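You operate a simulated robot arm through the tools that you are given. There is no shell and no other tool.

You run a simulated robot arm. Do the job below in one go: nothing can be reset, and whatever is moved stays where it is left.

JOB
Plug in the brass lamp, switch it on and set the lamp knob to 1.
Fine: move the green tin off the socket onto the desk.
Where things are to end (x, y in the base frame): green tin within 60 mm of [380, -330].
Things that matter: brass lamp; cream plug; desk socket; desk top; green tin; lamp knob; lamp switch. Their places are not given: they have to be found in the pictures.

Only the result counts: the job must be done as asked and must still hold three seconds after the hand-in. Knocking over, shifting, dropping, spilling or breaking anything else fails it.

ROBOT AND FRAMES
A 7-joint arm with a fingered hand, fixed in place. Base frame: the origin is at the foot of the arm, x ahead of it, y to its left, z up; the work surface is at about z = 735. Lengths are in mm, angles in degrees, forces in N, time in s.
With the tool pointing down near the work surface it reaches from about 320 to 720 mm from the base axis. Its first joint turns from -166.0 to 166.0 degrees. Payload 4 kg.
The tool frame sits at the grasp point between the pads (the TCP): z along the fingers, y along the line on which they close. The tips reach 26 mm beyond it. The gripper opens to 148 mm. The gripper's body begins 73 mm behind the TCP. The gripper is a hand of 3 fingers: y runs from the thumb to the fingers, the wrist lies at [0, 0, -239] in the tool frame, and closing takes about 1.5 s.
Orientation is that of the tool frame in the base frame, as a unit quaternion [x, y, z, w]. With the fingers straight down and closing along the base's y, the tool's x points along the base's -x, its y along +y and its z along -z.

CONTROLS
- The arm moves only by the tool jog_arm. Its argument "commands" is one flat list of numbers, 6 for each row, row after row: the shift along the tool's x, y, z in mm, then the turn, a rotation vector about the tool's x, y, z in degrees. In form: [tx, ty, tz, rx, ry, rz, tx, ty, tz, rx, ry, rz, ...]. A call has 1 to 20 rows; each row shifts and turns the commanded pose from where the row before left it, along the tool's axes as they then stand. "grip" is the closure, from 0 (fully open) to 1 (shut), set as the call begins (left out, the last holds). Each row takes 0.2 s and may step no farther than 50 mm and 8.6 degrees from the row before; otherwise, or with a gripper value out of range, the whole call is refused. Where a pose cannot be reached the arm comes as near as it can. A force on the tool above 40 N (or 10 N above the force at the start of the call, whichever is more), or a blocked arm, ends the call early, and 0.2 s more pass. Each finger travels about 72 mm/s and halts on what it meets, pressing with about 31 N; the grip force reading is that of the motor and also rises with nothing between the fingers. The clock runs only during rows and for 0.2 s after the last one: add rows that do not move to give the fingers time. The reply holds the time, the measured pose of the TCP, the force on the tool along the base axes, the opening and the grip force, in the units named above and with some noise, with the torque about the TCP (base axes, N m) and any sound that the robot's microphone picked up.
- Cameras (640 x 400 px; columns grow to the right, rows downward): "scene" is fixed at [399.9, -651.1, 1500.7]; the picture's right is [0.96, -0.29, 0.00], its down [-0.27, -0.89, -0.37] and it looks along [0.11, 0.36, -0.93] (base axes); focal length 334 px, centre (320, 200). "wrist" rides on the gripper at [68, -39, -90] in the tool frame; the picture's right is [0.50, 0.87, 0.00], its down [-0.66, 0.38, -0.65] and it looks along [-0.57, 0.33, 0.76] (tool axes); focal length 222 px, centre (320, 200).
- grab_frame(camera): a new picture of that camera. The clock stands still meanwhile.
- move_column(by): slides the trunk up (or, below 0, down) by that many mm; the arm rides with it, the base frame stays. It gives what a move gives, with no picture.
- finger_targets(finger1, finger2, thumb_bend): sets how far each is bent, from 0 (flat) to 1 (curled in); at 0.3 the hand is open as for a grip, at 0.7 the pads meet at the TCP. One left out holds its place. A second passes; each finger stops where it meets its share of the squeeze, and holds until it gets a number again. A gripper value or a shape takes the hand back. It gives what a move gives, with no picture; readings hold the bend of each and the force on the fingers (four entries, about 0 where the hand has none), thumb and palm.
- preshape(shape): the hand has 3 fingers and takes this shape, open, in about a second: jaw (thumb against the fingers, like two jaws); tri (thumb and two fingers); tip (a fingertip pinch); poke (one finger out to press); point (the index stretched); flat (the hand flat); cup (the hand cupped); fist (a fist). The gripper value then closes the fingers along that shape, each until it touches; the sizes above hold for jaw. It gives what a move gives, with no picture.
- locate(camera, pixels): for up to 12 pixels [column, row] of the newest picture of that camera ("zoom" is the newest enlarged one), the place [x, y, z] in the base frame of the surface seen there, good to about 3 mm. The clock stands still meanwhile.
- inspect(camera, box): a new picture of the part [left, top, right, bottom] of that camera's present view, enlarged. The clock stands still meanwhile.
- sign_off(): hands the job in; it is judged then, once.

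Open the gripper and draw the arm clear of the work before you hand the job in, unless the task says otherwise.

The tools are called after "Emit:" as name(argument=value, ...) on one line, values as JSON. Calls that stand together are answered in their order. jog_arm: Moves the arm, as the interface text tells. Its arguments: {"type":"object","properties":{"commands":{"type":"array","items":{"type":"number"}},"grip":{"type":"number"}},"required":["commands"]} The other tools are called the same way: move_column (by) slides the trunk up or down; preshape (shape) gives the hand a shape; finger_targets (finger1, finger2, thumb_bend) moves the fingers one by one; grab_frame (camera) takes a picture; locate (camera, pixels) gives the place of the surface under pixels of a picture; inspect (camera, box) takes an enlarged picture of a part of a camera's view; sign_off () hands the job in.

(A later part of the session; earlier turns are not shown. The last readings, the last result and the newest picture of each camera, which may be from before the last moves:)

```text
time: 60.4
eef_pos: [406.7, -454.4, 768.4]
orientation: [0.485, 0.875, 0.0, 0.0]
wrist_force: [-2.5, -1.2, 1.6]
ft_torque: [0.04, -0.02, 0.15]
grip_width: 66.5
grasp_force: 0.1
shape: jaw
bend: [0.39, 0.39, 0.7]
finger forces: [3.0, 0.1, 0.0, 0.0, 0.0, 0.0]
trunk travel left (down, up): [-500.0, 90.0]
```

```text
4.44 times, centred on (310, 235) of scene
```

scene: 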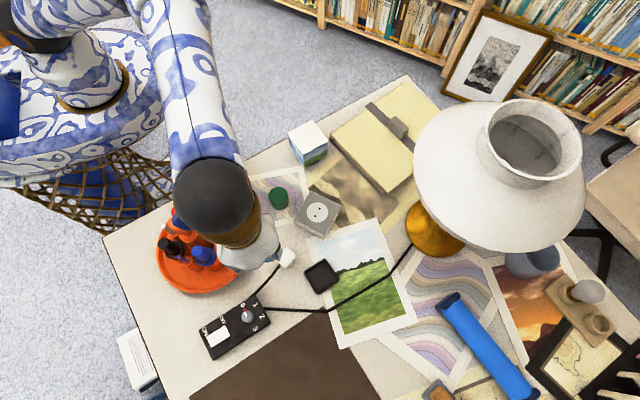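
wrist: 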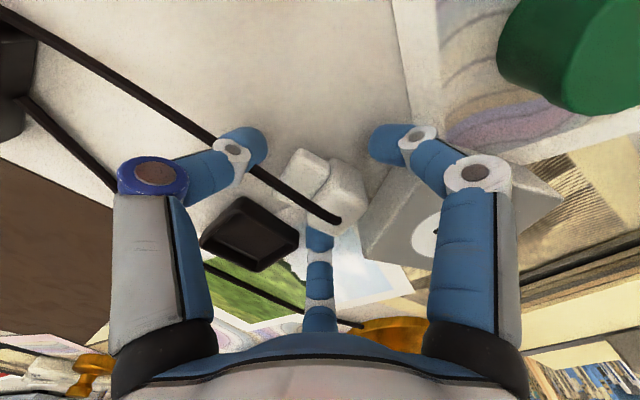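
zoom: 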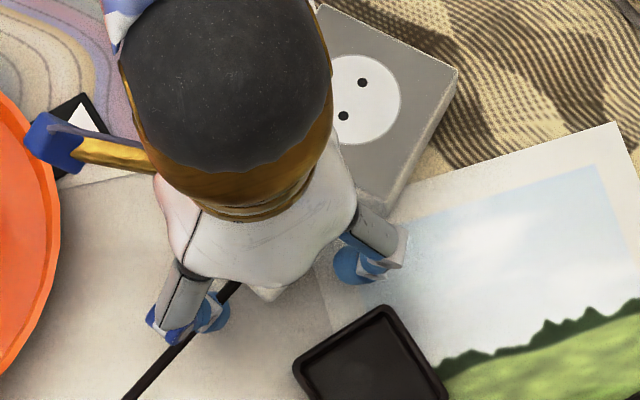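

Finger 1 reads 3 N, probably brushing the socket's edge. Closing moves it away from the socket, so I close on the plug now.

Emit:
jog_arm(commands=[0, 0, 0, 0, 0, 0, 0, 0, 0, 0, 0, 0, 0, 0, 0, 0, 0, 0, 0, 0, 0, 0, 0, 0, 0, 0, 0, 0, 0, 0, 0, 0, 0, 0, 0, 0], grip=1)

Emit:
grab_frame(camera="wrist")

Emit:
inspect(camera="wrist", box=[250, 120, 400, 250])

```text
time: 61.8
eef_pos: [408.1, -454.9, 768.9]
orientation: [0.485, 0.875, 0.0, 0.0]
wrist_force: [-2.6, -2.2, -1.8]
ft_torque: [-0.05, 0.03, 0.03]
grip_width: 22.5
grasp_force: 30.6
shape: jaw
bend: [0.77, 0.73, 0.7]
finger forces: [22.7, 26.3, 0.0, 0.1, 27.8, 0.0]
trunk travel left (down, up): [-500.0, 90.0]
```

```text
taken
```

wrist: 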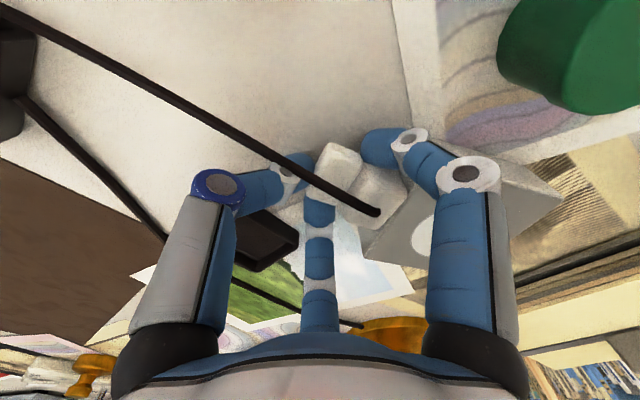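

```text
3.08 times, centred on (325, 185) of wrist
```

zoom: 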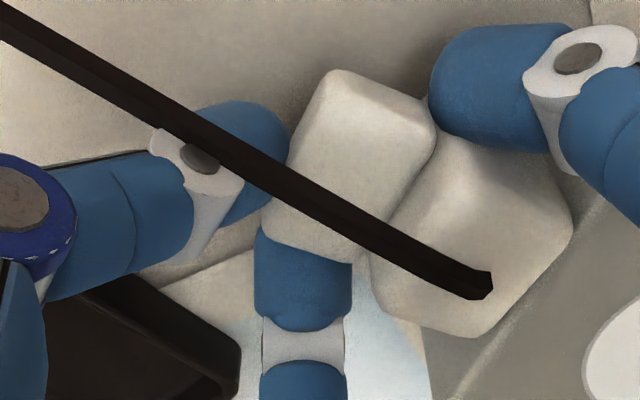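

The fingers ended up on the ridge's ends with the thumb on its top, at 23-28 N. I lift 15 mm to test whether that holds.

Emit:
jog_arm(commands=[0, -2, -2, 0, 0, 0, 0, -3, -3, 0, 0, 0, 0, 0, -5, 0, 0, 0, 0, 0, -5, 0, 0, 0, 0, 0, 0, 0, 0, 0])

Emit:
inspect(camera="wrist", box=[250, 120, 400, 250])

Emit:
inspect(camera="scene", box=[260, 190, 360, 280])

```text
time: 63.0
eef_pos: [404.5, -457.1, 783.8]
orientation: [0.485, 0.875, 0.001, 0.0]
wrist_force: [-0.7, -0.1, -1.3]
ft_torque: [-0.01, 0.0, -0.03]
grip_width: 22.3
grasp_force: 30.4
shape: jaw
bend: [0.77, 0.73, 0.7]
finger forces: [23.2, 27.0, 0.0, 0.0, 27.3, 0.0]
trunk travel left (down, up): [-500.0, 90.0]
```

```text
3.08 times, centred on (325, 185) of wrist
```

zoom: 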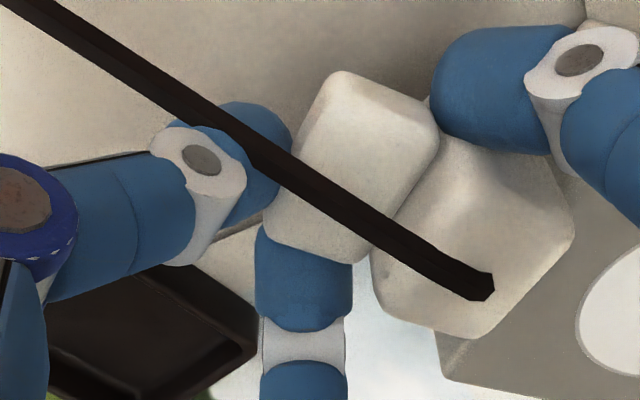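

```text
4.44 times, centred on (310, 235) of scene
```

zoom: 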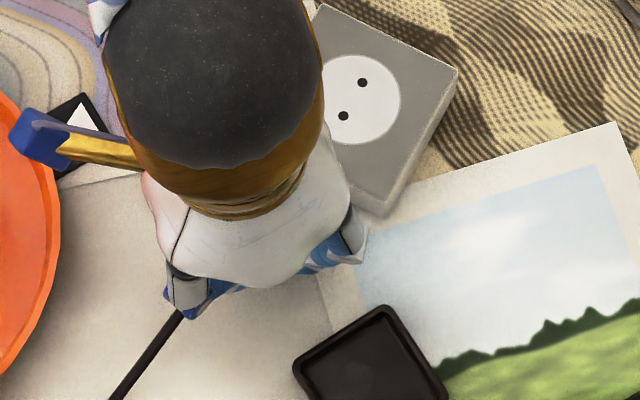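

The plug stays firmly in the hand. I raise it, move back toward (348,-493) and tilt 60° so its bottom face turns downward.

Emit:
jog_arm(commands=[0, 0, -30, 0, 0, 0, 0, 0, -30, 0, 0, 0, 0, 0, -30, 0, 0, 0, -0.4, -33.3, 0, 0, 0, 0, -0.4, -33.3, 0, 0, 0, 0, 0, 0, 0, 8.5, 0, 0, 0, 0, 0, 8.5, 0, 0, 0, 0, 0, 8.5, 0, 0, 0, 0, 0, 8.5, 0, 0, 0, 0, 0, 8.5, 0, 0, 0, 0, 0, 8.5, 0, 0, 0, 0, 0, 8.5, 0, 0, 0, 0, 0, 0, 0, 0])

Emit:
grab_frame(camera="wrist")

Emit:
inspect(camera="scene", box=[240, 190, 360, 290])

```text
time: 65.8
eef_pos: [347.3, -493.1, 873.5]
orientation: [0.421, 0.759, -0.434, -0.241]
wrist_force: [0.1, -0.2, -1.1]
ft_torque: [-0.04, 0.02, -0.01]
grip_width: 22.0
grasp_force: 30.8
shape: jaw
bend: [0.77, 0.73, 0.7]
finger forces: [23.4, 26.5, 0.0, 0.0, 26.9, 0.1]
trunk travel left (down, up): [-500.0, 90.0]
```

```text
taken
```

wrist: 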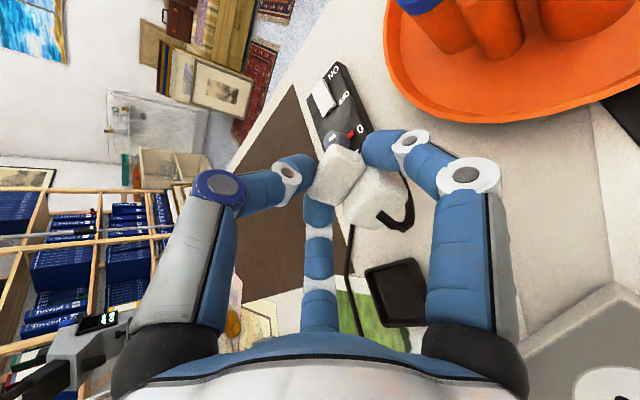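

```text
4.00 times, centred on (300, 240) of scene
```

zoom: 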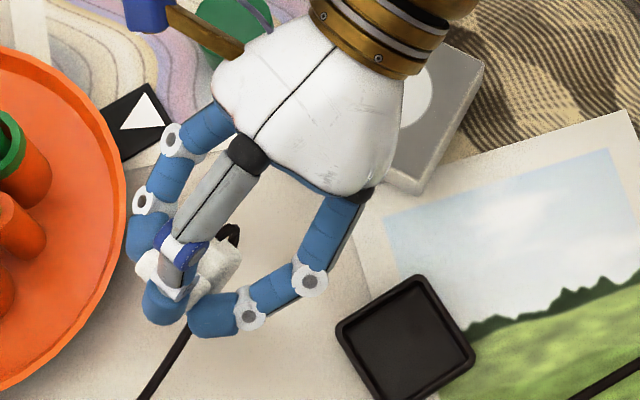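

The plug is now ridge-up, tilted about 30° from upright, thumb on top. I lower it toward the desk.

Emit:
jog_arm(commands=[0, 25.9, 15.2, 0, 0, 0, 0, 25.9, 15.2, 0, 0, 0, 0, 8.6, 5.1, 0, 0, 0, 0, 0, 0, 0, 0, 0])

Emit:
jog_arm(commands=[0, 1.3, 0.76, 0, 0, 0, 0, 1.3, 0.76, 0, 0, 0, 0, 0, 0, 0, 0, 0])

Emit:
jog_arm(commands=[0, 1.3, 0.76, 0, 0, 0, 0, 1.3, 0.76, 0, 0, 0, 0, 0, 0, 0, 0, 0])

Emit:
inspect(camera="scene", box=[240, 190, 360, 290])

```text
time: 66.8
eef_pos: [346.4, -491.6, 803.9]
orientation: [0.421, 0.759, -0.434, -0.24]
wrist_force: [0.1, 0.0, -0.8]
ft_torque: [0.01, -0.01, 0.02]
grip_width: 21.9
grasp_force: 31.3
shape: jaw
bend: [0.77, 0.73, 0.7]
finger forces: [23.3, 26.3, 0.0, 0.0, 26.8, 0.1]
trunk travel left (down, up): [-500.0, 90.0]
```

```text
time: 67.6
eef_pos: [348.2, -492.9, 800.8]
orientation: [0.421, 0.759, -0.434, -0.241]
wrist_force: [-0.3, 0.0, -0.1]
ft_torque: [-0.03, 0.04, 0.01]
grip_width: 22.1
grasp_force: 31.5
shape: jaw
bend: [0.77, 0.73, 0.7]
finger forces: [23.2, 26.4, 0.0, 0.1, 26.8, 0.1]
trunk travel left (down, up): [-500.0, 90.0]
```

```text
time: 68.4
eef_pos: [347.3, -491.4, 798.8]
orientation: [0.421, 0.76, -0.434, -0.24]
wrist_force: [-0.2, -0.7, -0.7]
ft_torque: [0.0, 0.01, -0.01]
grip_width: 22.1
grasp_force: 30.8
shape: jaw
bend: [0.77, 0.73, 0.7]
finger forces: [23.3, 26.4, 0.0, 0.0, 26.8, 0.1]
trunk travel left (down, up): [-500.0, 90.0]
```

```text
4.00 times, centred on (300, 240) of scene
```

zoom: 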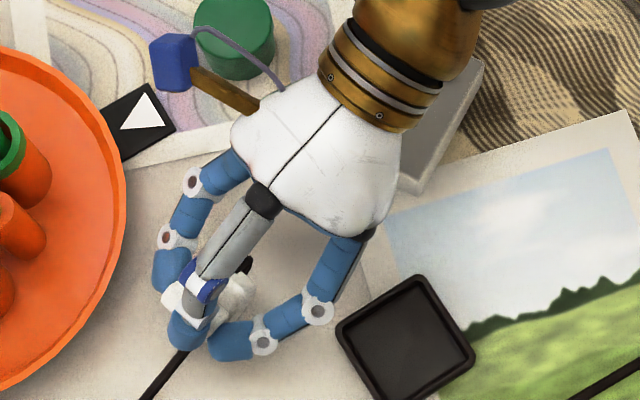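

No contact yet at z about 799; I keep lowering.

Emit:
jog_arm(commands=[0, 1.3, 0.76, 0, 0, 0, 0, 1.3, 0.76, 0, 0, 0, 0, 0, 0, 0, 0, 0])

Emit:
jog_arm(commands=[0, 1.3, 0.76, 0, 0, 0, 0, 1.3, 0.76, 0, 0, 0, 0, 0, 0, 0, 0, 0])

Emit:
jog_arm(commands=[0, 1.3, 0.76, 0, 0, 0, 0, 0, 0, 0, 0, 0])

```text
time: 69.2
eef_pos: [346.6, -491.5, 795.3]
orientation: [0.421, 0.76, -0.434, -0.24]
wrist_force: [0.3, -0.7, -0.8]
ft_torque: [-0.01, 0.0, 0.02]
grip_width: 22.0
grasp_force: 30.8
shape: jaw
bend: [0.77, 0.73, 0.7]
finger forces: [23.3, 26.4, 0.0, 0.0, 26.9, 0.1]
trunk travel left (down, up): [-500.0, 90.0]
```

```text
time: 70.0
eef_pos: [347.8, -491.8, 791.3]
orientation: [0.422, 0.759, -0.434, -0.24]
wrist_force: [-0.7, 0.2, -0.2]
ft_torque: [0.0, -0.01, 0.01]
grip_width: 22.0
grasp_force: 31.3
shape: jaw
bend: [0.77, 0.73, 0.7]
finger forces: [23.3, 26.4, 0.0, 0.0, 26.8, 0.1]
trunk travel left (down, up): [-500.0, 90.0]
```

```text
time: 70.6
eef_pos: [346.5, -491.8, 790.7]
orientation: [0.422, 0.759, -0.434, -0.24]
wrist_force: [-0.7, -0.6, 0.1]
ft_torque: [0.03, 0.01, 0.02]
grip_width: 22.1
grasp_force: 30.7
shape: jaw
bend: [0.77, 0.73, 0.7]
finger forces: [23.3, 26.3, 0.0, 0.0, 26.7, 0.0]
trunk travel left (down, up): [-500.0, 90.0]
```

Still free. I add 8° more tilt so the plug is closer to upright, then go on lowering.

Emit:
jog_arm(commands=[0, 0, 0, 8, 0, 0, 0, 0, 0, 0, 0, 0])

Emit:
jog_arm(commands=[0, 1.4, 0.57, 0, 0, 0, 0, 1.4, 0.57, 0, 0, 0, 0, 0, 0, 0, 0, 0])

Emit:
jog_arm(commands=[0, 1.4, 0.57, 0, 0, 0, 0, 1.4, 0.57, 0, 0, 0, 0, 0, 0, 0, 0, 0])

Emit:
inspect(camera="scene", box=[240, 190, 360, 290])

```text
time: 71.2
eef_pos: [346.1, -491.9, 790.1]
orientation: [0.402, 0.728, -0.486, -0.27]
wrist_force: [-0.2, -1.1, -1.4]
ft_torque: [0.01, 0.01, -0.05]
grip_width: 22.1
grasp_force: 31.1
shape: jaw
bend: [0.77, 0.73, 0.7]
finger forces: [23.4, 26.3, 0.0, 0.0, 26.7, 0.1]
trunk travel left (down, up): [-500.0, 90.0]
```

```text
time: 72.0
eef_pos: [347.5, -493.6, 786.9]
orientation: [0.402, 0.728, -0.486, -0.27]
wrist_force: [-0.5, -0.3, -1.7]
ft_torque: [-0.04, 0.02, 0.02]
grip_width: 21.9
grasp_force: 30.6
shape: jaw
bend: [0.77, 0.73, 0.7]
finger forces: [23.3, 26.3, 0.0, 0.0, 26.7, 0.1]
trunk travel left (down, up): [-500.0, 90.0]
```

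```text
time: 72.8
eef_pos: [346.8, -491.9, 785.7]
orientation: [0.403, 0.727, -0.487, -0.269]
wrist_force: [-1.5, 0.1, 10.1]
ft_torque: [-0.13, 0.16, -0.04]
grip_width: 22.0
grasp_force: 30.8
shape: jaw
bend: [0.78, 0.73, 0.7]
finger forces: [23.1, 26.0, 0.1, 0.0, 34.5, 0.0]
trunk travel left (down, up): [-500.0, 90.0]
```

```text
4.00 times, centred on (300, 240) of scene
```

zoom: 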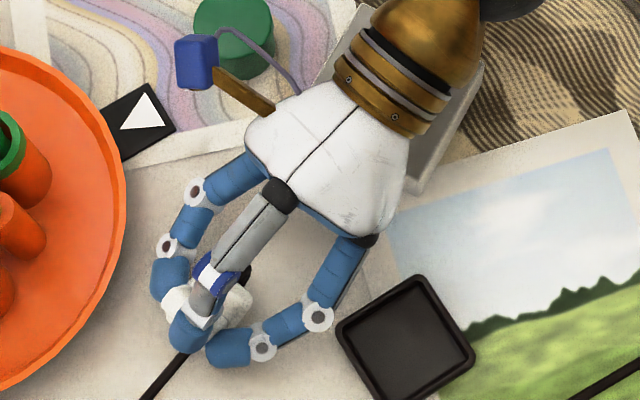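

Contact: 10 N upward, with the thumb load up to 34 N, so the plug's lower edge is on the desk about 22° from upright. I ease up 1 mm and open so it settles flat.

Emit:
jog_arm(commands=[0, -0.9, -0.4, 0, 0, 0, 0, 0, 0, 0, 0, 0])

Emit:
jog_arm(commands=[0, 0, 0, 0, 0, 0, 0, 0, 0, 0, 0, 0, 0, 0, 0, 0, 0, 0, 0, 0, 0, 0, 0, 0, 0, 0, 0, 0, 0, 0], grip=0.4)

Emit:
inspect(camera="scene", box=[240, 190, 360, 290])

Emit:
grab_frame(camera="wrist")

```text
time: 73.4
eef_pos: [346.6, -491.8, 786.2]
orientation: [0.404, 0.727, -0.486, -0.268]
wrist_force: [-1.6, 0.5, 7.2]
ft_torque: [-0.09, 0.12, -0.01]
grip_width: 21.9
grasp_force: 31.6
shape: jaw
bend: [0.78, 0.73, 0.7]
finger forces: [23.1, 26.3, 0.1, 0.1, 32.6, 0.1]
trunk travel left (down, up): [-500.0, 90.0]
```

```text
time: 74.6
eef_pos: [346.9, -492.6, 785.1]
orientation: [0.402, 0.728, -0.486, -0.269]
wrist_force: [0.1, -0.2, -0.6]
ft_torque: [-0.01, -0.01, 0.0]
grip_width: 88.5
grasp_force: 0.0
shape: jaw
bend: [0.32, 0.32, 0.7]
finger forces: [0.0, 0.0, 0.0, 0.0, 0.1, 0.0]
trunk travel left (down, up): [-500.0, 90.0]
```

```text
4.00 times, centred on (300, 240) of scene
```

zoom: 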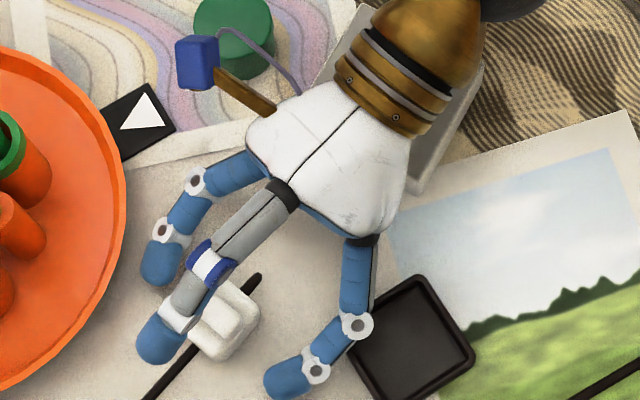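

```text
taken
```

wrist: 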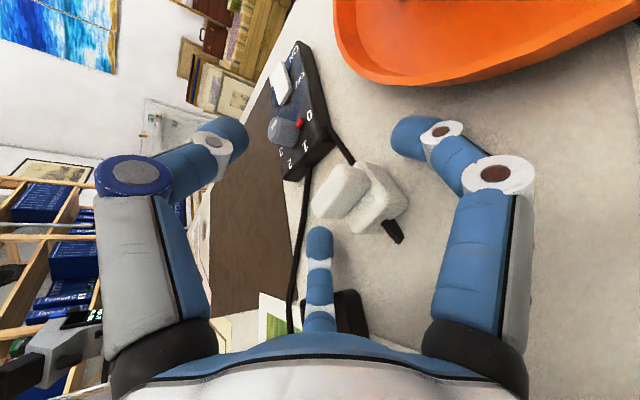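

The plug now stands upright, ridge on top. I lift straight up away from it and return the hand to vertical.

Emit:
jog_arm(commands=[0, -18.6, -7.5, 0, 0, 0, 0, -37, -15, 0, 0, 0, 0, -37, -15, 0, 0, 0, 0, -30, -12, 0, 0, 0, 0, 0, 0, -8.5, 0, 0, 0, 0, 0, -8.5, 0, 0, 0, 0, 0, -8.5, 0, 0, 0, 0, 0, -8.5, 0, 0, 0, 0, 0, -8.5, 0, 0, 0, 0, 0, -8.5, 0, 0, 0, 0, 0, -8.5, 0, 0, 0, 0, 0, -8, 0, 0, 0, 0, 0, 0, 0, 0])

Emit:
grab_frame(camera="scene")

Emit:
inspect(camera="scene", box=[260, 230, 340, 290])

Emit:
grab_frame(camera="wrist")

```text
time: 77.4
eef_pos: [345.8, -492.6, 916.1]
orientation: [0.485, 0.875, 0.001, 0.0]
wrist_force: [0.3, 0.0, -0.1]
ft_torque: [-0.01, -0.01, -0.02]
grip_width: 88.2
grasp_force: 0.0
shape: jaw
bend: [0.32, 0.32, 0.7]
finger forces: [0.0, 0.1, 0.0, 0.0, 0.1, 0.1]
trunk travel left (down, up): [-500.0, 90.0]
```

```text
taken
```

scene: 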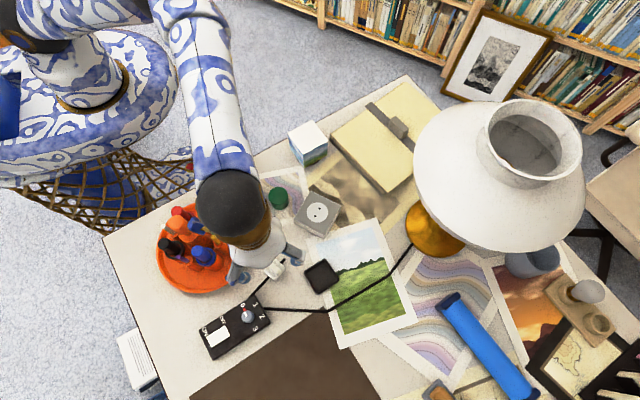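

```text
6.67 times, centred on (300, 260) of scene
```

zoom: 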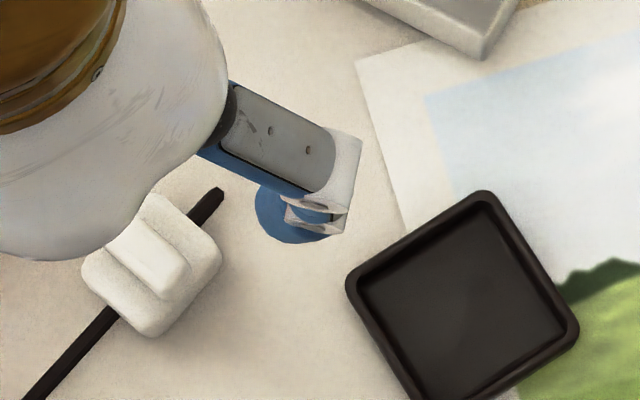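

```text
taken
```

wrist: 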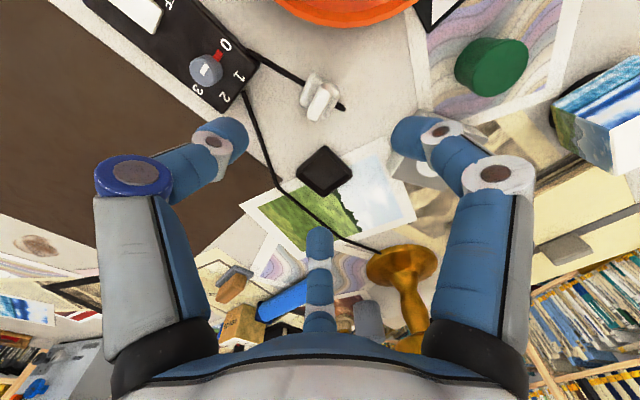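

The plug stands upright and nothing else has moved. I zoom with the wrist camera to measure it.

Emit:
inspect(camera="wrist", box=[280, 55, 360, 135])

Emit:
locate(camera="zoom", pixels=[[300, 150], [360, 190], [240, 300], [320, 240], [280, 100], [340, 270]])

```text
5.00 times, centred on (320, 95) of wrist
```

zoom: 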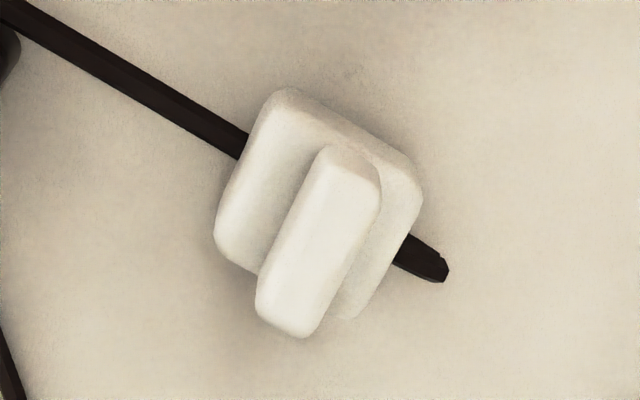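

```text
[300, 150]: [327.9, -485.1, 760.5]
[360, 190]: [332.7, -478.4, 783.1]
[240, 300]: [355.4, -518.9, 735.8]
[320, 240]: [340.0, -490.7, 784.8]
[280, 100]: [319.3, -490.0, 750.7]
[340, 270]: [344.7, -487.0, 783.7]
```

Emit:
locate(camera="zoom", pixels=[[322, 162], [372, 190], [262, 308], [305, 330], [318, 245], [285, 105], [412, 185], [222, 230], [345, 312], [408, 250], [240, 150], [440, 265]])

```text
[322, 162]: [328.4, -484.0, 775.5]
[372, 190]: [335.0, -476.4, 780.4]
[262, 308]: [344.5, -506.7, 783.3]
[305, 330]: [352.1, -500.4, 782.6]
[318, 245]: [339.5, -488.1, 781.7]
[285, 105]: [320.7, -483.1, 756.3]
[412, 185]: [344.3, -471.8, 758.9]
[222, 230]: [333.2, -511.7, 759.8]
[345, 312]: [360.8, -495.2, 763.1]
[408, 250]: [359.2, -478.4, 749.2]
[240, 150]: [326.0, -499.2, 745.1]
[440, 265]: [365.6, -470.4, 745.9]
```

Plug centre (340,-491), ridge azimuth about 123°. I rotate the hand to yaw 32° so the thumb faces the ridge-end face, and move above it.

Emit:
jog_arm(commands=[-1.8, -4.2, 0, 0, 0, 0, 0, 0, 0, 0, 0, -8.2, 0, 0, 0, 0, 0, -8.2, 0, 0, 0, 0, 0, -8.2, 0, 0, 0, 0, 0, -8.2, 0, 0, 0, 0, 0, -8.2, 0, 0, 0, 0, 0, -8.2, 0, 0, 0, 0, 0, -8.2, 0, 0, 0, 0, 0, -8.2, 0, 0, 0, 0, 0, -8.2, 0, 0, 0, 0, 0, -8.2, 0, 0, 0, 0, 0, -8.2, 0, 0, 40, 0, 0, 0, 0, 0, 26, 0, 0, 0, 0, 0, 0, 0, 0, 0], grip=0.55)

Emit:
grab_frame(camera="wrist")

Emit:
inspect(camera="wrist", box=[270, 80, 370, 190])

```text
time: 80.6
eef_pos: [342.8, -495.5, 852.3]
orientation: [-0.277, 0.961, 0.0, 0.0]
wrist_force: [-1.2, -0.1, -0.4]
ft_torque: [0.02, -0.02, 0.0]
grip_width: 67.1
grasp_force: 0.1
shape: jaw
bend: [0.39, 0.39, 0.7]
finger forces: [0.1, 0.0, 0.0, 0.0, 0.1, 0.0]
trunk travel left (down, up): [-500.0, 90.0]
```

```text
taken
```

wrist: 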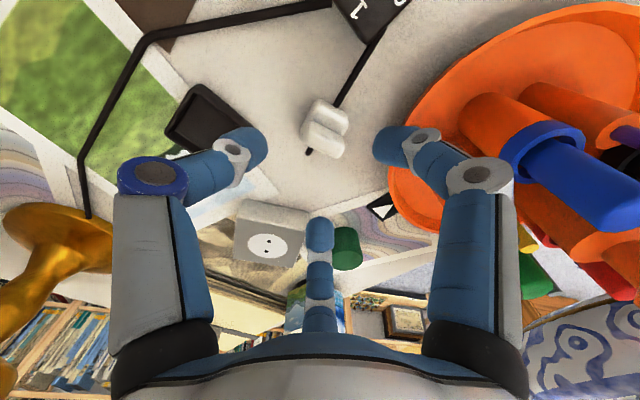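

```text
3.64 times, centred on (320, 135) of wrist
```

zoom: 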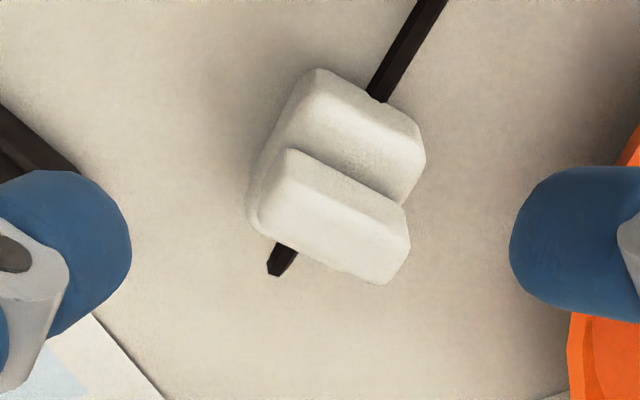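

Emit:
locate(camera="zoom", pixels=[[290, 160], [400, 212], [265, 222], [382, 275], [335, 218], [315, 78], [420, 140], [252, 215], [300, 110], [415, 165]])

```text
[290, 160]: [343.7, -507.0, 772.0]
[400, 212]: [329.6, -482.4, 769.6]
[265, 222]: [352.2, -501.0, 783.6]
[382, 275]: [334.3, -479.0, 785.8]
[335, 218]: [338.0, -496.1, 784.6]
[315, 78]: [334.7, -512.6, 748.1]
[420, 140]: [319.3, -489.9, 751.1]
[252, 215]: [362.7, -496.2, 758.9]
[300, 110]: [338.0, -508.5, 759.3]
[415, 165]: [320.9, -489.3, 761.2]
```

The plug centre is about 3 mm off along tool +y; orientation matches. I correct and descend to z about 767, checking forces.

Emit:
jog_arm(commands=[0.6, 3, 30, 0, 0, 0, 0, 0, 30, 0, 0, 0, 0, 0, 15, 0, 0, 0, 0, 0, 7, 0, 0, 0, 0, 0, 3, 0, 0, 0, 0, 0, 0, 0, 0, 0])

Emit:
grab_frame(camera="wrist")

Emit:
inspect(camera="scene", box=[210, 200, 330, 290])

```text
time: 82.0
eef_pos: [340.8, -493.5, 766.3]
orientation: [-0.278, 0.961, 0.0, 0.0]
wrist_force: [0.5, 0.1, -0.2]
ft_torque: [0.0, 0.0, -0.03]
grip_width: 66.9
grasp_force: 0.1
shape: jaw
bend: [0.39, 0.39, 0.7]
finger forces: [0.0, 0.0, 0.0, 0.0, 0.1, 0.0]
trunk travel left (down, up): [-500.0, 90.0]
```

```text
taken
```

wrist: 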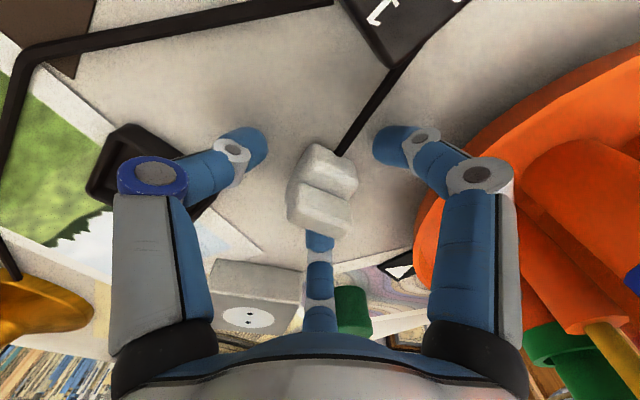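

```text
4.44 times, centred on (270, 245) of scene
```

zoom: 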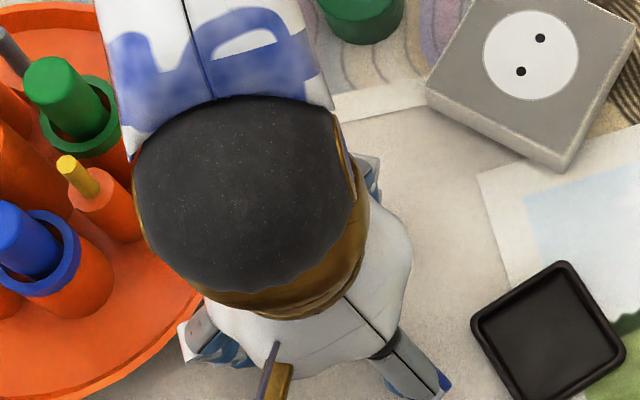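

The plug sits central with no contact. I close on the body.

Emit:
jog_arm(commands=[0, 0, 0, 0, 0, 0, 0, 0, 0, 0, 0, 0, 0, 0, 0, 0, 0, 0, 0, 0, 0, 0, 0, 0, 0, 0, 0, 0, 0, 0, 0, 0, 0, 0, 0, 0], grip=1)

Emit:
grab_frame(camera="wrist")

Emit:
inspect(camera="wrist", box=[250, 120, 400, 250])

```text
time: 83.4
eef_pos: [341.5, -494.9, 765.8]
orientation: [-0.278, 0.961, -0.001, 0.001]
wrist_force: [0.9, 0.3, -0.1]
ft_torque: [0.0, 0.03, -0.01]
grip_width: 32.9
grasp_force: 30.7
shape: jaw
bend: [0.77, 0.76, 0.7]
finger forces: [24.0, 24.8, 0.0, 0.0, 27.1, 0.0]
trunk travel left (down, up): [-500.0, 90.0]
```

```text
taken
```

wrist: 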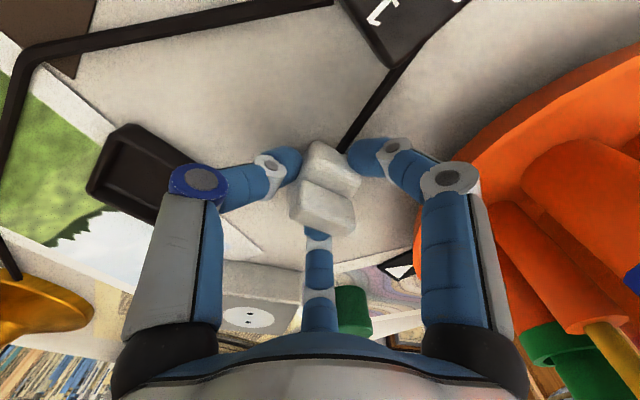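

```text
3.08 times, centred on (325, 185) of wrist
```

zoom: 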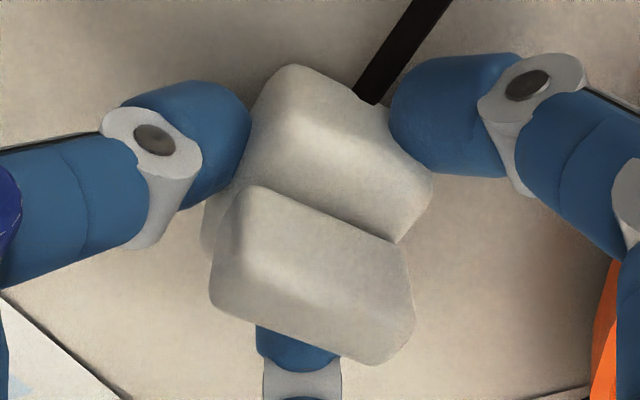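

The body is held at 33 mm with 24-27 N per finger. I measure the ridge relative to the tool for alignment.

Emit:
locate(camera="zoom", pixels=[[250, 195], [395, 245], [215, 300], [370, 360], [310, 280], [225, 260], [405, 310], [240, 225], [290, 330], [340, 250], [290, 75], [425, 180]])

```text
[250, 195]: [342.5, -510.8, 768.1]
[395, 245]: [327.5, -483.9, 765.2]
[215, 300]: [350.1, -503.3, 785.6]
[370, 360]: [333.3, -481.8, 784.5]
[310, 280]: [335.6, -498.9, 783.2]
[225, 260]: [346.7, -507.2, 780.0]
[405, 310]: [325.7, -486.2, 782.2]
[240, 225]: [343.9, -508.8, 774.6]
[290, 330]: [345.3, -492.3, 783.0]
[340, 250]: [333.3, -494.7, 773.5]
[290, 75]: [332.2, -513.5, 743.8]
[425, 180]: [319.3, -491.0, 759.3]
```

I lift the plug, carry it over the socket and rotate so the ridge lines up with the two holes (azimuth 45°).

Emit:
jog_arm(commands=[0, 0, -10, 0, 0, 0, 0, 0, -30, 0, 0, 0, 0, 0, -35, 0, 0, 0, -40.5, 3.7, 0, 0, 0, 0, -40.5, 3.7, 0, 0, 0, 0, -40.5, 3.7, 0, 0, 0, 0, -40.4, 3.6, 0, 0, 0, 0, 0, 0, 0, 0, 0, 8.55, 0, 0, 0, 0, 0, 8.55, 0, 0, 0, 0, 0, 8.55, 0, 0, 0, 0, 0, 8.55, 0, 0, 0, 0, 0, 8.55, 0, 0, 0, 0, 0, 8.55, 0, 0, 0, 0, 0, 8.55, 0, 0, 0, 0, 0, 8.55, 0, 0, 0, 0, 0, 8.55, 0, 0, 0, 0, 0, 0])

Emit:
grab_frame(camera="wrist")

Emit:
inspect(camera="wrist", box=[250, 100, 400, 250])

Emit:
inspect(camera="scene", box=[260, 160, 380, 250])

```text
time: 87.0
eef_pos: [471.5, -395.3, 838.7]
orientation: [0.382, 0.924, 0.0, 0.001]
wrist_force: [0.1, -0.4, -0.7]
ft_torque: [0.01, 0.0, -0.01]
grip_width: 32.3
grasp_force: 31.0
shape: jaw
bend: [0.77, 0.76, 0.7]
finger forces: [24.2, 24.8, 0.0, 0.0, 26.8, 0.1]
trunk travel left (down, up): [-500.0, 90.0]
```

```text
taken
```

wrist: 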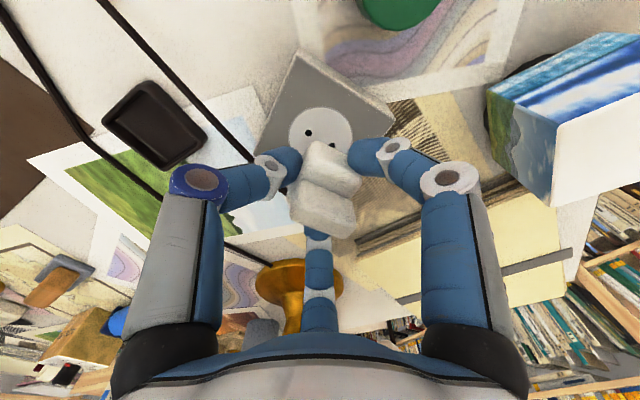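

```text
2.67 times, centred on (325, 175) of wrist
```

zoom: 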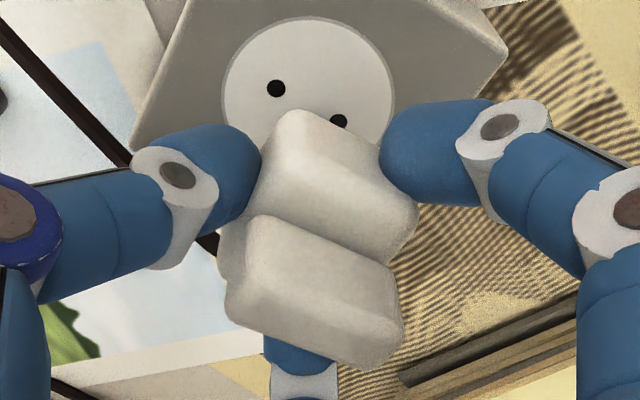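

```text
4.44 times, centred on (320, 205) of scene
```

zoom: 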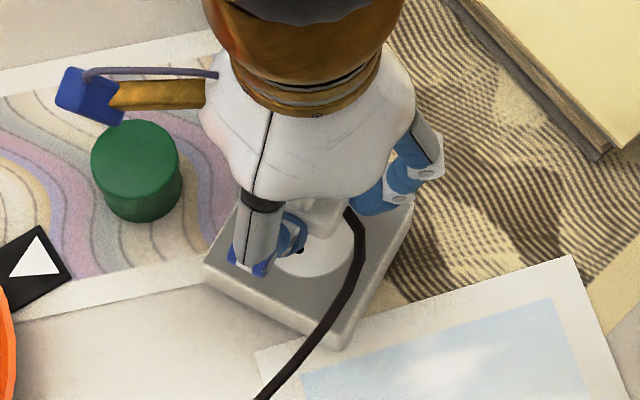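

The ridge is parallel to the hole line. I measure the holes and disc again from this view to fine-tune the position.

Emit:
inspect(camera="wrist", box=[250, 100, 400, 250])

Emit:
locate(camera="zoom", pixels=[[276, 88], [340, 120], [222, 95], [310, 18], [392, 105], [300, 120], [235, 300], [365, 365], [245, 225], [395, 280], [315, 290], [180, 20]])

```text
2.67 times, centred on (325, 175) of wrist
```

zoom: 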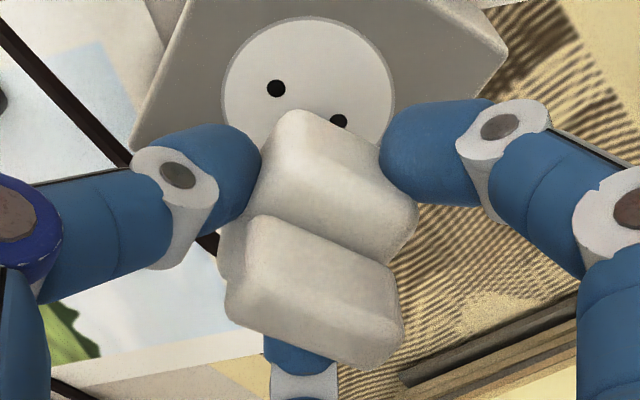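

```text
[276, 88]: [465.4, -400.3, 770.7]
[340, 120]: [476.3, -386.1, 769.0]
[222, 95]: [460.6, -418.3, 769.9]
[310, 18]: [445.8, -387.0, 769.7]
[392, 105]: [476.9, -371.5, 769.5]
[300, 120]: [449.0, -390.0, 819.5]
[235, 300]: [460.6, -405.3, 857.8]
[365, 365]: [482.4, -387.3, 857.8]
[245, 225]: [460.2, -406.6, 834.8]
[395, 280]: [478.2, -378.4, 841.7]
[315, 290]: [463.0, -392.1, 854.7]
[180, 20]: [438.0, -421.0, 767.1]
```

The estimates put the socket centre at (469.6,-395.2); I shift about 1.4 mm and lower to 5 mm above the socket, then look again.

Emit:
jog_arm(commands=[-0.6, -1.2, 15, 0, 0, 0, 0, 0, 15, 0, 0, 0, 0, 0, 3, 0, 0, 0, 0, 0, 0, 0, 0, 0])

Emit:
inspect(camera="wrist", box=[250, 100, 400, 250])

Emit:
inspect(camera="scene", box=[280, 180, 360, 240])

```text
time: 88.0
eef_pos: [468.3, -397.9, 809.2]
orientation: [0.381, 0.925, 0.001, 0.001]
wrist_force: [-0.1, -1.2, -0.7]
ft_torque: [0.01, 0.03, 0.01]
grip_width: 32.5
grasp_force: 30.8
shape: jaw
bend: [0.77, 0.76, 0.7]
finger forces: [24.2, 24.9, 0.0, 0.0, 26.7, 0.0]
trunk travel left (down, up): [-500.0, 90.0]
```

```text
2.67 times, centred on (325, 175) of wrist
```

zoom: 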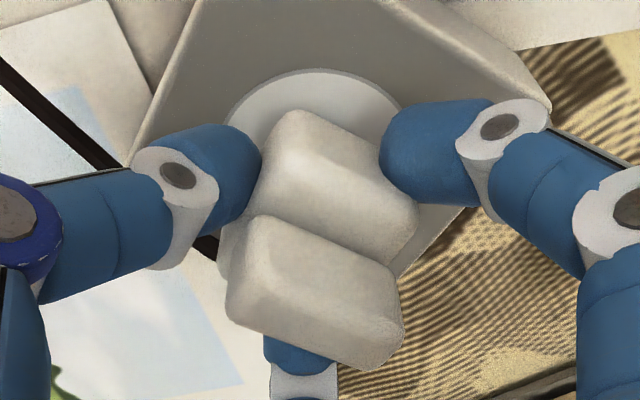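

```text
6.67 times, centred on (320, 210) of scene
```

zoom: 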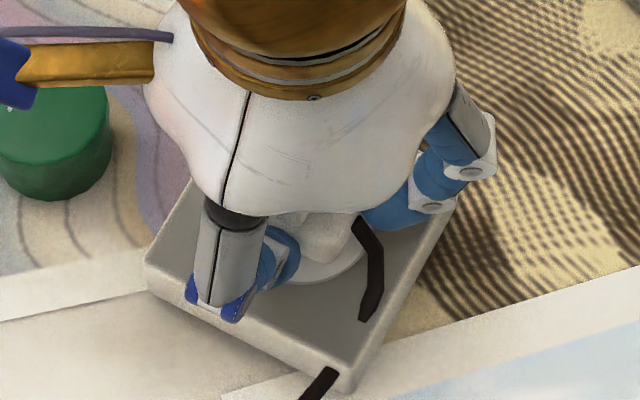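

I sample a line of points across the plug in this view to find the ridge's true centre relative to the socket disc.

Emit:
locate(camera="zoom", pixels=[[335, 240], [328, 255], [322, 270], [316, 285], [310, 300], [304, 315], [298, 330], [235, 290], [245, 260], [385, 350], [395, 310], [270, 240]])

Emit:
locate(camera="zoom", pixels=[[315, 70], [232, 115], [400, 108], [260, 85], [365, 80], [300, 112], [268, 150], [340, 140], [330, 180], [410, 220], [230, 235], [300, 140]])

```text
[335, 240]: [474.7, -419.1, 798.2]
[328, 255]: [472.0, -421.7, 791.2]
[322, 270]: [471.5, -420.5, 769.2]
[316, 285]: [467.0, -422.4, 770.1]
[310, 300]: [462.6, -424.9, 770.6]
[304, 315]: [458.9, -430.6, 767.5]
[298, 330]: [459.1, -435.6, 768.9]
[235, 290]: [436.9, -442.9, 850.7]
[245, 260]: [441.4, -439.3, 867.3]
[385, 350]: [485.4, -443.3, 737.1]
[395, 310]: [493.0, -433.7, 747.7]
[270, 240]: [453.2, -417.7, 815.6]
```

```text
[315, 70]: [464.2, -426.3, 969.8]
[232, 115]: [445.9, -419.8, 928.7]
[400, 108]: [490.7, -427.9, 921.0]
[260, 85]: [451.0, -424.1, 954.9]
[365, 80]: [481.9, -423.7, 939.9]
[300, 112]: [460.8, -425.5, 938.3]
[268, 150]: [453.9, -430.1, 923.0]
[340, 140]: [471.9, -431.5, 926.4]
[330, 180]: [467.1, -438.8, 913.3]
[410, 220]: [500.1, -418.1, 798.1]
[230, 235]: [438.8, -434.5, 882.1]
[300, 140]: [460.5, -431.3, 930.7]
```

Those landed on the scene zoom; I retake the wrist zoom and repeat.

Emit:
inspect(camera="wrist", box=[250, 100, 400, 250])

Emit:
locate(camera="zoom", pixels=[[335, 240], [328, 255], [322, 270], [316, 285], [310, 300], [304, 315], [298, 330], [235, 290], [245, 260], [385, 350], [395, 310], [270, 240]])

Emit:
locate(camera="zoom", pixels=[[315, 71], [232, 115], [400, 108], [260, 85], [365, 80], [300, 112], [268, 150], [340, 140], [330, 180], [410, 220], [230, 235], [300, 140]])

```text
2.67 times, centred on (325, 175) of wrist
```

zoom: 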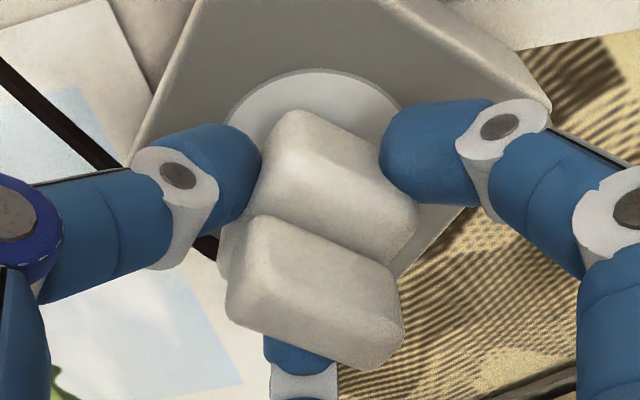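

```text
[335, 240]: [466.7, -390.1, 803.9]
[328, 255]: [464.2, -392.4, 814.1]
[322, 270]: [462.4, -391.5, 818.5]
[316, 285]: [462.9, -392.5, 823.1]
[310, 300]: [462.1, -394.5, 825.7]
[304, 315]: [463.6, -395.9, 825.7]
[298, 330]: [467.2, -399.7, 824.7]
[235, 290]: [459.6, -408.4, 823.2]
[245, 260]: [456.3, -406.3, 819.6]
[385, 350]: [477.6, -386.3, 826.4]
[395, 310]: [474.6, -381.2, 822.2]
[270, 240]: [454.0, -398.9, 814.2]
```

```text
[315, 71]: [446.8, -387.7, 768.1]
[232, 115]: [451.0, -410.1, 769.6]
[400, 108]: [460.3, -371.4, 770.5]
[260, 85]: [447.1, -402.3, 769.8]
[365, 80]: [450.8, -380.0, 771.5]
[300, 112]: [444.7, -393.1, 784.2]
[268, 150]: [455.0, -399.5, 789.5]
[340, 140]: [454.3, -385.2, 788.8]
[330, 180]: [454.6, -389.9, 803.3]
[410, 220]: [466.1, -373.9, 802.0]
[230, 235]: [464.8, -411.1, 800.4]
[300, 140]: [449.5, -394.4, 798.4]
```

Comparing plug and disc in the same frame, they are aligned to about 1-2 mm. I shift 1.3 mm along tool +y and press down in small steps, listening for a click.

Emit:
jog_arm(commands=[-0.3, 1.3, 0, 0, 0, 0, 0, 0, 2, 0, 0, 0, 0, 0, 1, 0, 0, 0, 0, 0, 0, 0, 0, 0])

Emit:
jog_arm(commands=[0, 0, 1, 0, 0, 0, 0, 0, 1, 0, 0, 0, 0, 0, 0, 0, 0, 0])

Emit:
jog_arm(commands=[0, 0, 1, 0, 0, 0, 0, 0, 1, 0, 0, 0, 0, 0, 0, 0, 0, 0])

```text
time: 89.0
eef_pos: [470.8, -396.4, 805.4]
orientation: [0.381, 0.924, 0.0, -0.001]
wrist_force: [0.4, -0.1, -1.2]
ft_torque: [0.01, 0.02, -0.02]
grip_width: 32.6
grasp_force: 30.9
shape: jaw
bend: [0.77, 0.76, 0.7]
finger forces: [24.3, 24.9, 0.0, 0.0, 26.7, 0.0]
trunk travel left (down, up): [-500.0, 90.0]
```

```text
time: 89.8
eef_pos: [470.6, -395.6, 803.4]
orientation: [0.381, 0.925, 0.001, 0.0]
wrist_force: [0.4, 0.3, -0.8]
ft_torque: [-0.01, 0.0, 0.02]
grip_width: 32.6
grasp_force: 31.4
shape: jaw
bend: [0.77, 0.76, 0.7]
finger forces: [24.2, 24.9, 0.0, 0.1, 26.7, 0.1]
trunk travel left (down, up): [-500.0, 90.0]
```

```text
time: 90.6
eef_pos: [471.9, -395.9, 801.7]
orientation: [0.381, 0.925, 0.0, 0.0]
wrist_force: [-0.5, 0.1, -0.5]
ft_torque: [0.02, -0.05, -0.01]
grip_width: 32.6
grasp_force: 31.0
shape: jaw
bend: [0.77, 0.76, 0.7]
finger forces: [24.2, 24.9, 0.0, 0.0, 26.8, 0.1]
trunk travel left (down, up): [-500.0, 90.0]
```

No contact yet at z 801.7; I continue pressing down in 1 mm steps.

Emit:
jog_arm(commands=[0, 0, 1, 0, 0, 0, 0, 0, 1, 0, 0, 0, 0, 0, 0, 0, 0, 0])

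Emit:
jog_arm(commands=[0, 0, 1, 0, 0, 0, 0, 0, 1, 0, 0, 0, 0, 0, 0, 0, 0, 0])

Emit:
jog_arm(commands=[0, 0, 1, 0, 0, 0, 0, 0, 1, 0, 0, 0, 0, 0, 0, 0, 0, 0])

```text
time: 91.4
eef_pos: [472.2, -396.2, 799.1]
orientation: [0.38, 0.925, 0.0, 0.0]
wrist_force: [0.0, -0.6, -0.4]
ft_torque: [0.03, 0.04, -0.03]
grip_width: 32.2
grasp_force: 30.6
shape: jaw
bend: [0.77, 0.76, 0.7]
finger forces: [24.2, 24.9, 0.0, 0.1, 26.7, 0.0]
trunk travel left (down, up): [-500.0, 90.0]
```

```text
time: 92.2
eef_pos: [469.8, -397.1, 799.6]
orientation: [0.381, 0.925, 0.0, 0.001]
wrist_force: [-6.7, 0.4, 13.8]
ft_torque: [0.05, 0.16, -0.07]
grip_width: 33.0
grasp_force: 30.9
shape: jaw
bend: [0.77, 0.77, 0.7]
finger forces: [26.8, 25.6, 0.1, 0.1, 32.3, 0.0]
trunk travel left (down, up): [-500.0, 90.0]
heard: snap
```

```text
time: 93.0
eef_pos: [469.8, -395.3, 797.9]
orientation: [0.381, 0.925, -0.001, 0.001]
wrist_force: [-8.8, -2.3, 28.2]
ft_torque: [-0.05, 0.19, -0.07]
grip_width: 33.4
grasp_force: 31.0
shape: jaw
bend: [0.77, 0.77, 0.69]
finger forces: [28.5, 27.7, 0.0, 0.0, 36.3, 0.0]
trunk travel left (down, up): [-500.0, 90.0]
```

A "snap" was heard: the plug has latched into the socket. I relieve the push by 2 mm and open the hand.

Emit:
jog_arm(commands=[0, 0, -2, 0, 0, 0, 0, 0, 0, 0, 0, 0])

Emit:
jog_arm(commands=[0, 0, 0, 0, 0, 0, 0, 0, 0, 0, 0, 0, 0, 0, 0, 0, 0, 0, 0, 0, 0, 0, 0, 0, 0, 0, -20, 0, 0, 0, 0, 0, -40, 0, 0, 0, 0, 0, -45, 0, 0, 0, 0, 0, -45, 0, 0, 0, 0, 0, 0, 0, 0, 0], grip=0.4)

Emit:
grab_frame(camera="wrist")

Emit:
grab_frame(camera="scene")

```text
time: 93.6
eef_pos: [469.0, -396.9, 799.8]
orientation: [0.381, 0.925, -0.001, 0.001]
wrist_force: [-8.3, -2.5, 20.6]
ft_torque: [-0.1, 0.23, -0.02]
grip_width: 33.5
grasp_force: 31.1
shape: jaw
bend: [0.77, 0.77, 0.69]
finger forces: [27.8, 27.0, 0.1, 0.0, 35.8, 0.0]
trunk travel left (down, up): [-500.0, 90.0]
```

```text
time: 95.6
eef_pos: [469.8, -396.8, 947.9]
orientation: [0.381, 0.924, 0.0, 0.0]
wrist_force: [-0.1, 0.1, -0.6]
ft_torque: [0.02, 0.0, -0.02]
grip_width: 88.1
grasp_force: 0.0
shape: jaw
bend: [0.32, 0.32, 0.7]
finger forces: [0.1, 0.0, 0.0, 0.0, 0.0, 0.1]
trunk travel left (down, up): [-500.0, 90.0]
```

```text
taken
```

wrist: 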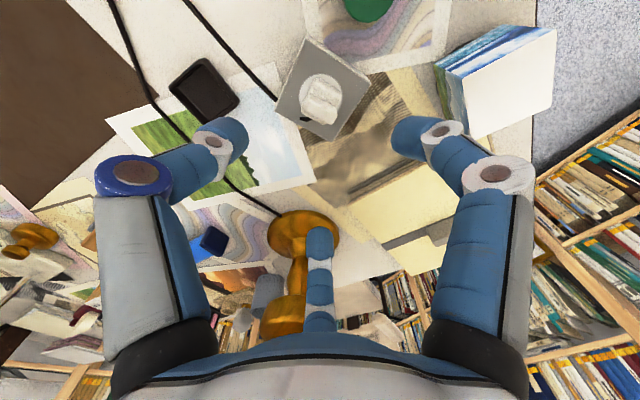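

```text
taken
```

scene: 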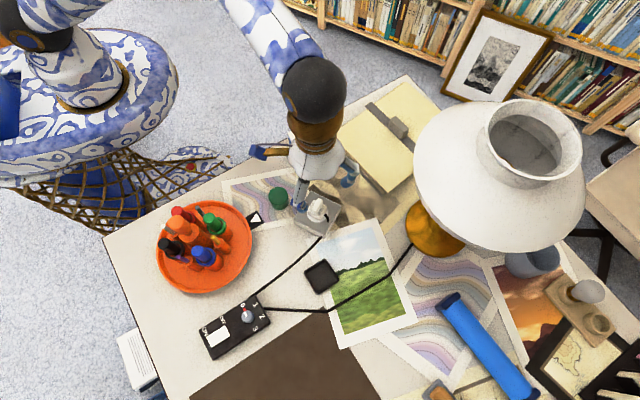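

The plug stays in the socket. I check how it sits, and zoom on the control box.

Emit:
inspect(camera="wrist", box=[270, 40, 370, 140])

Emit:
locate(camera="zoom", pixels=[[320, 230], [300, 150], [340, 190], [330, 250], [295, 300], [345, 255]])

Emit:
inspect(camera="scene", box=[195, 290, 275, 365])

```text
4.00 times, centred on (320, 90) of wrist
```

zoom: 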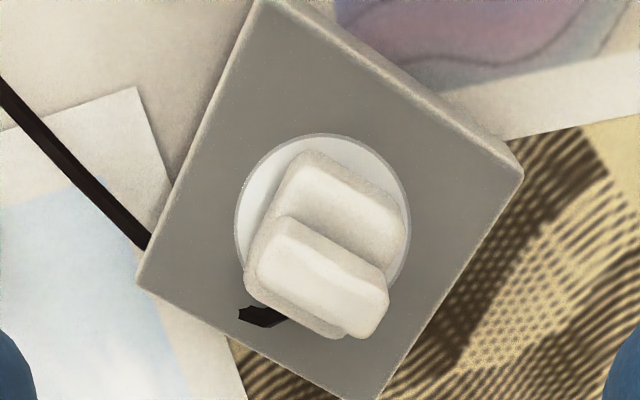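

```text
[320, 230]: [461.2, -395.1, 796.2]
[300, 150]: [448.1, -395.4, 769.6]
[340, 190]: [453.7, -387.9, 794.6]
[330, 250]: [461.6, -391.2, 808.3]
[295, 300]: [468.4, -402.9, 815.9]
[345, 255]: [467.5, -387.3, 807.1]
```

```text
5.33 times, centred on (235, 328) of scene
```

zoom: 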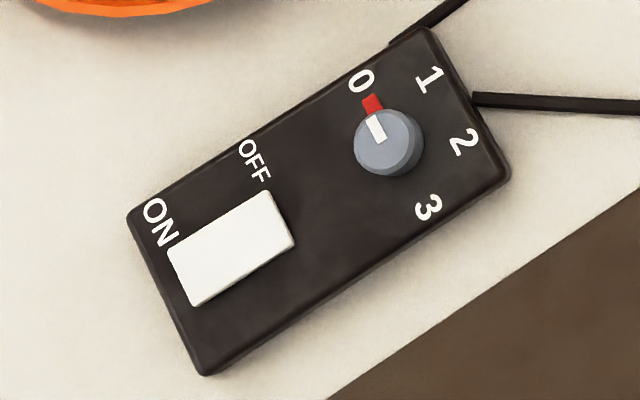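

The plug is seated (body top z 795, about centred on the disc). Now I measure the rocker (ON half at left) and the knob on the control box.

Emit:
locate(camera="zoom", pixels=[[182, 255], [205, 290], [190, 270], [235, 245], [268, 205], [285, 235], [275, 222], [388, 142], [378, 128], [365, 80], [428, 80], [463, 140]])

Emit:
locate(camera="zoom", pixels=[[372, 104], [385, 125], [360, 150], [420, 140], [390, 172], [428, 207], [135, 220], [425, 30], [505, 175], [210, 370], [300, 170], [340, 220]])

```text
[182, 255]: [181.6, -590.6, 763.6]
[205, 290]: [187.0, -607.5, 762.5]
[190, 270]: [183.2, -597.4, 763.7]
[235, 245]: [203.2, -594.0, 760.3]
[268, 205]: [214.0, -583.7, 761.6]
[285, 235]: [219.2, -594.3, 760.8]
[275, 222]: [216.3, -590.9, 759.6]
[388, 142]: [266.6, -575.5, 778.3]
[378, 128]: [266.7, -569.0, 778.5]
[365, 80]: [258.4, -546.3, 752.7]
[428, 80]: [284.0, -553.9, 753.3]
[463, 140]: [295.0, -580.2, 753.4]
```

```text
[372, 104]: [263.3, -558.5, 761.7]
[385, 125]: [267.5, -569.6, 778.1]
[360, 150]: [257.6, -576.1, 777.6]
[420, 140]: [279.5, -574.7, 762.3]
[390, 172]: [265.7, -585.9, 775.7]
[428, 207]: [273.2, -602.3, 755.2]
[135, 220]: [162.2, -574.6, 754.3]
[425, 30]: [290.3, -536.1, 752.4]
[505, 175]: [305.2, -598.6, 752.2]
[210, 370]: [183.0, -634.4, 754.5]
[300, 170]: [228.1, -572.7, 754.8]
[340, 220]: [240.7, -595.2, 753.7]
```

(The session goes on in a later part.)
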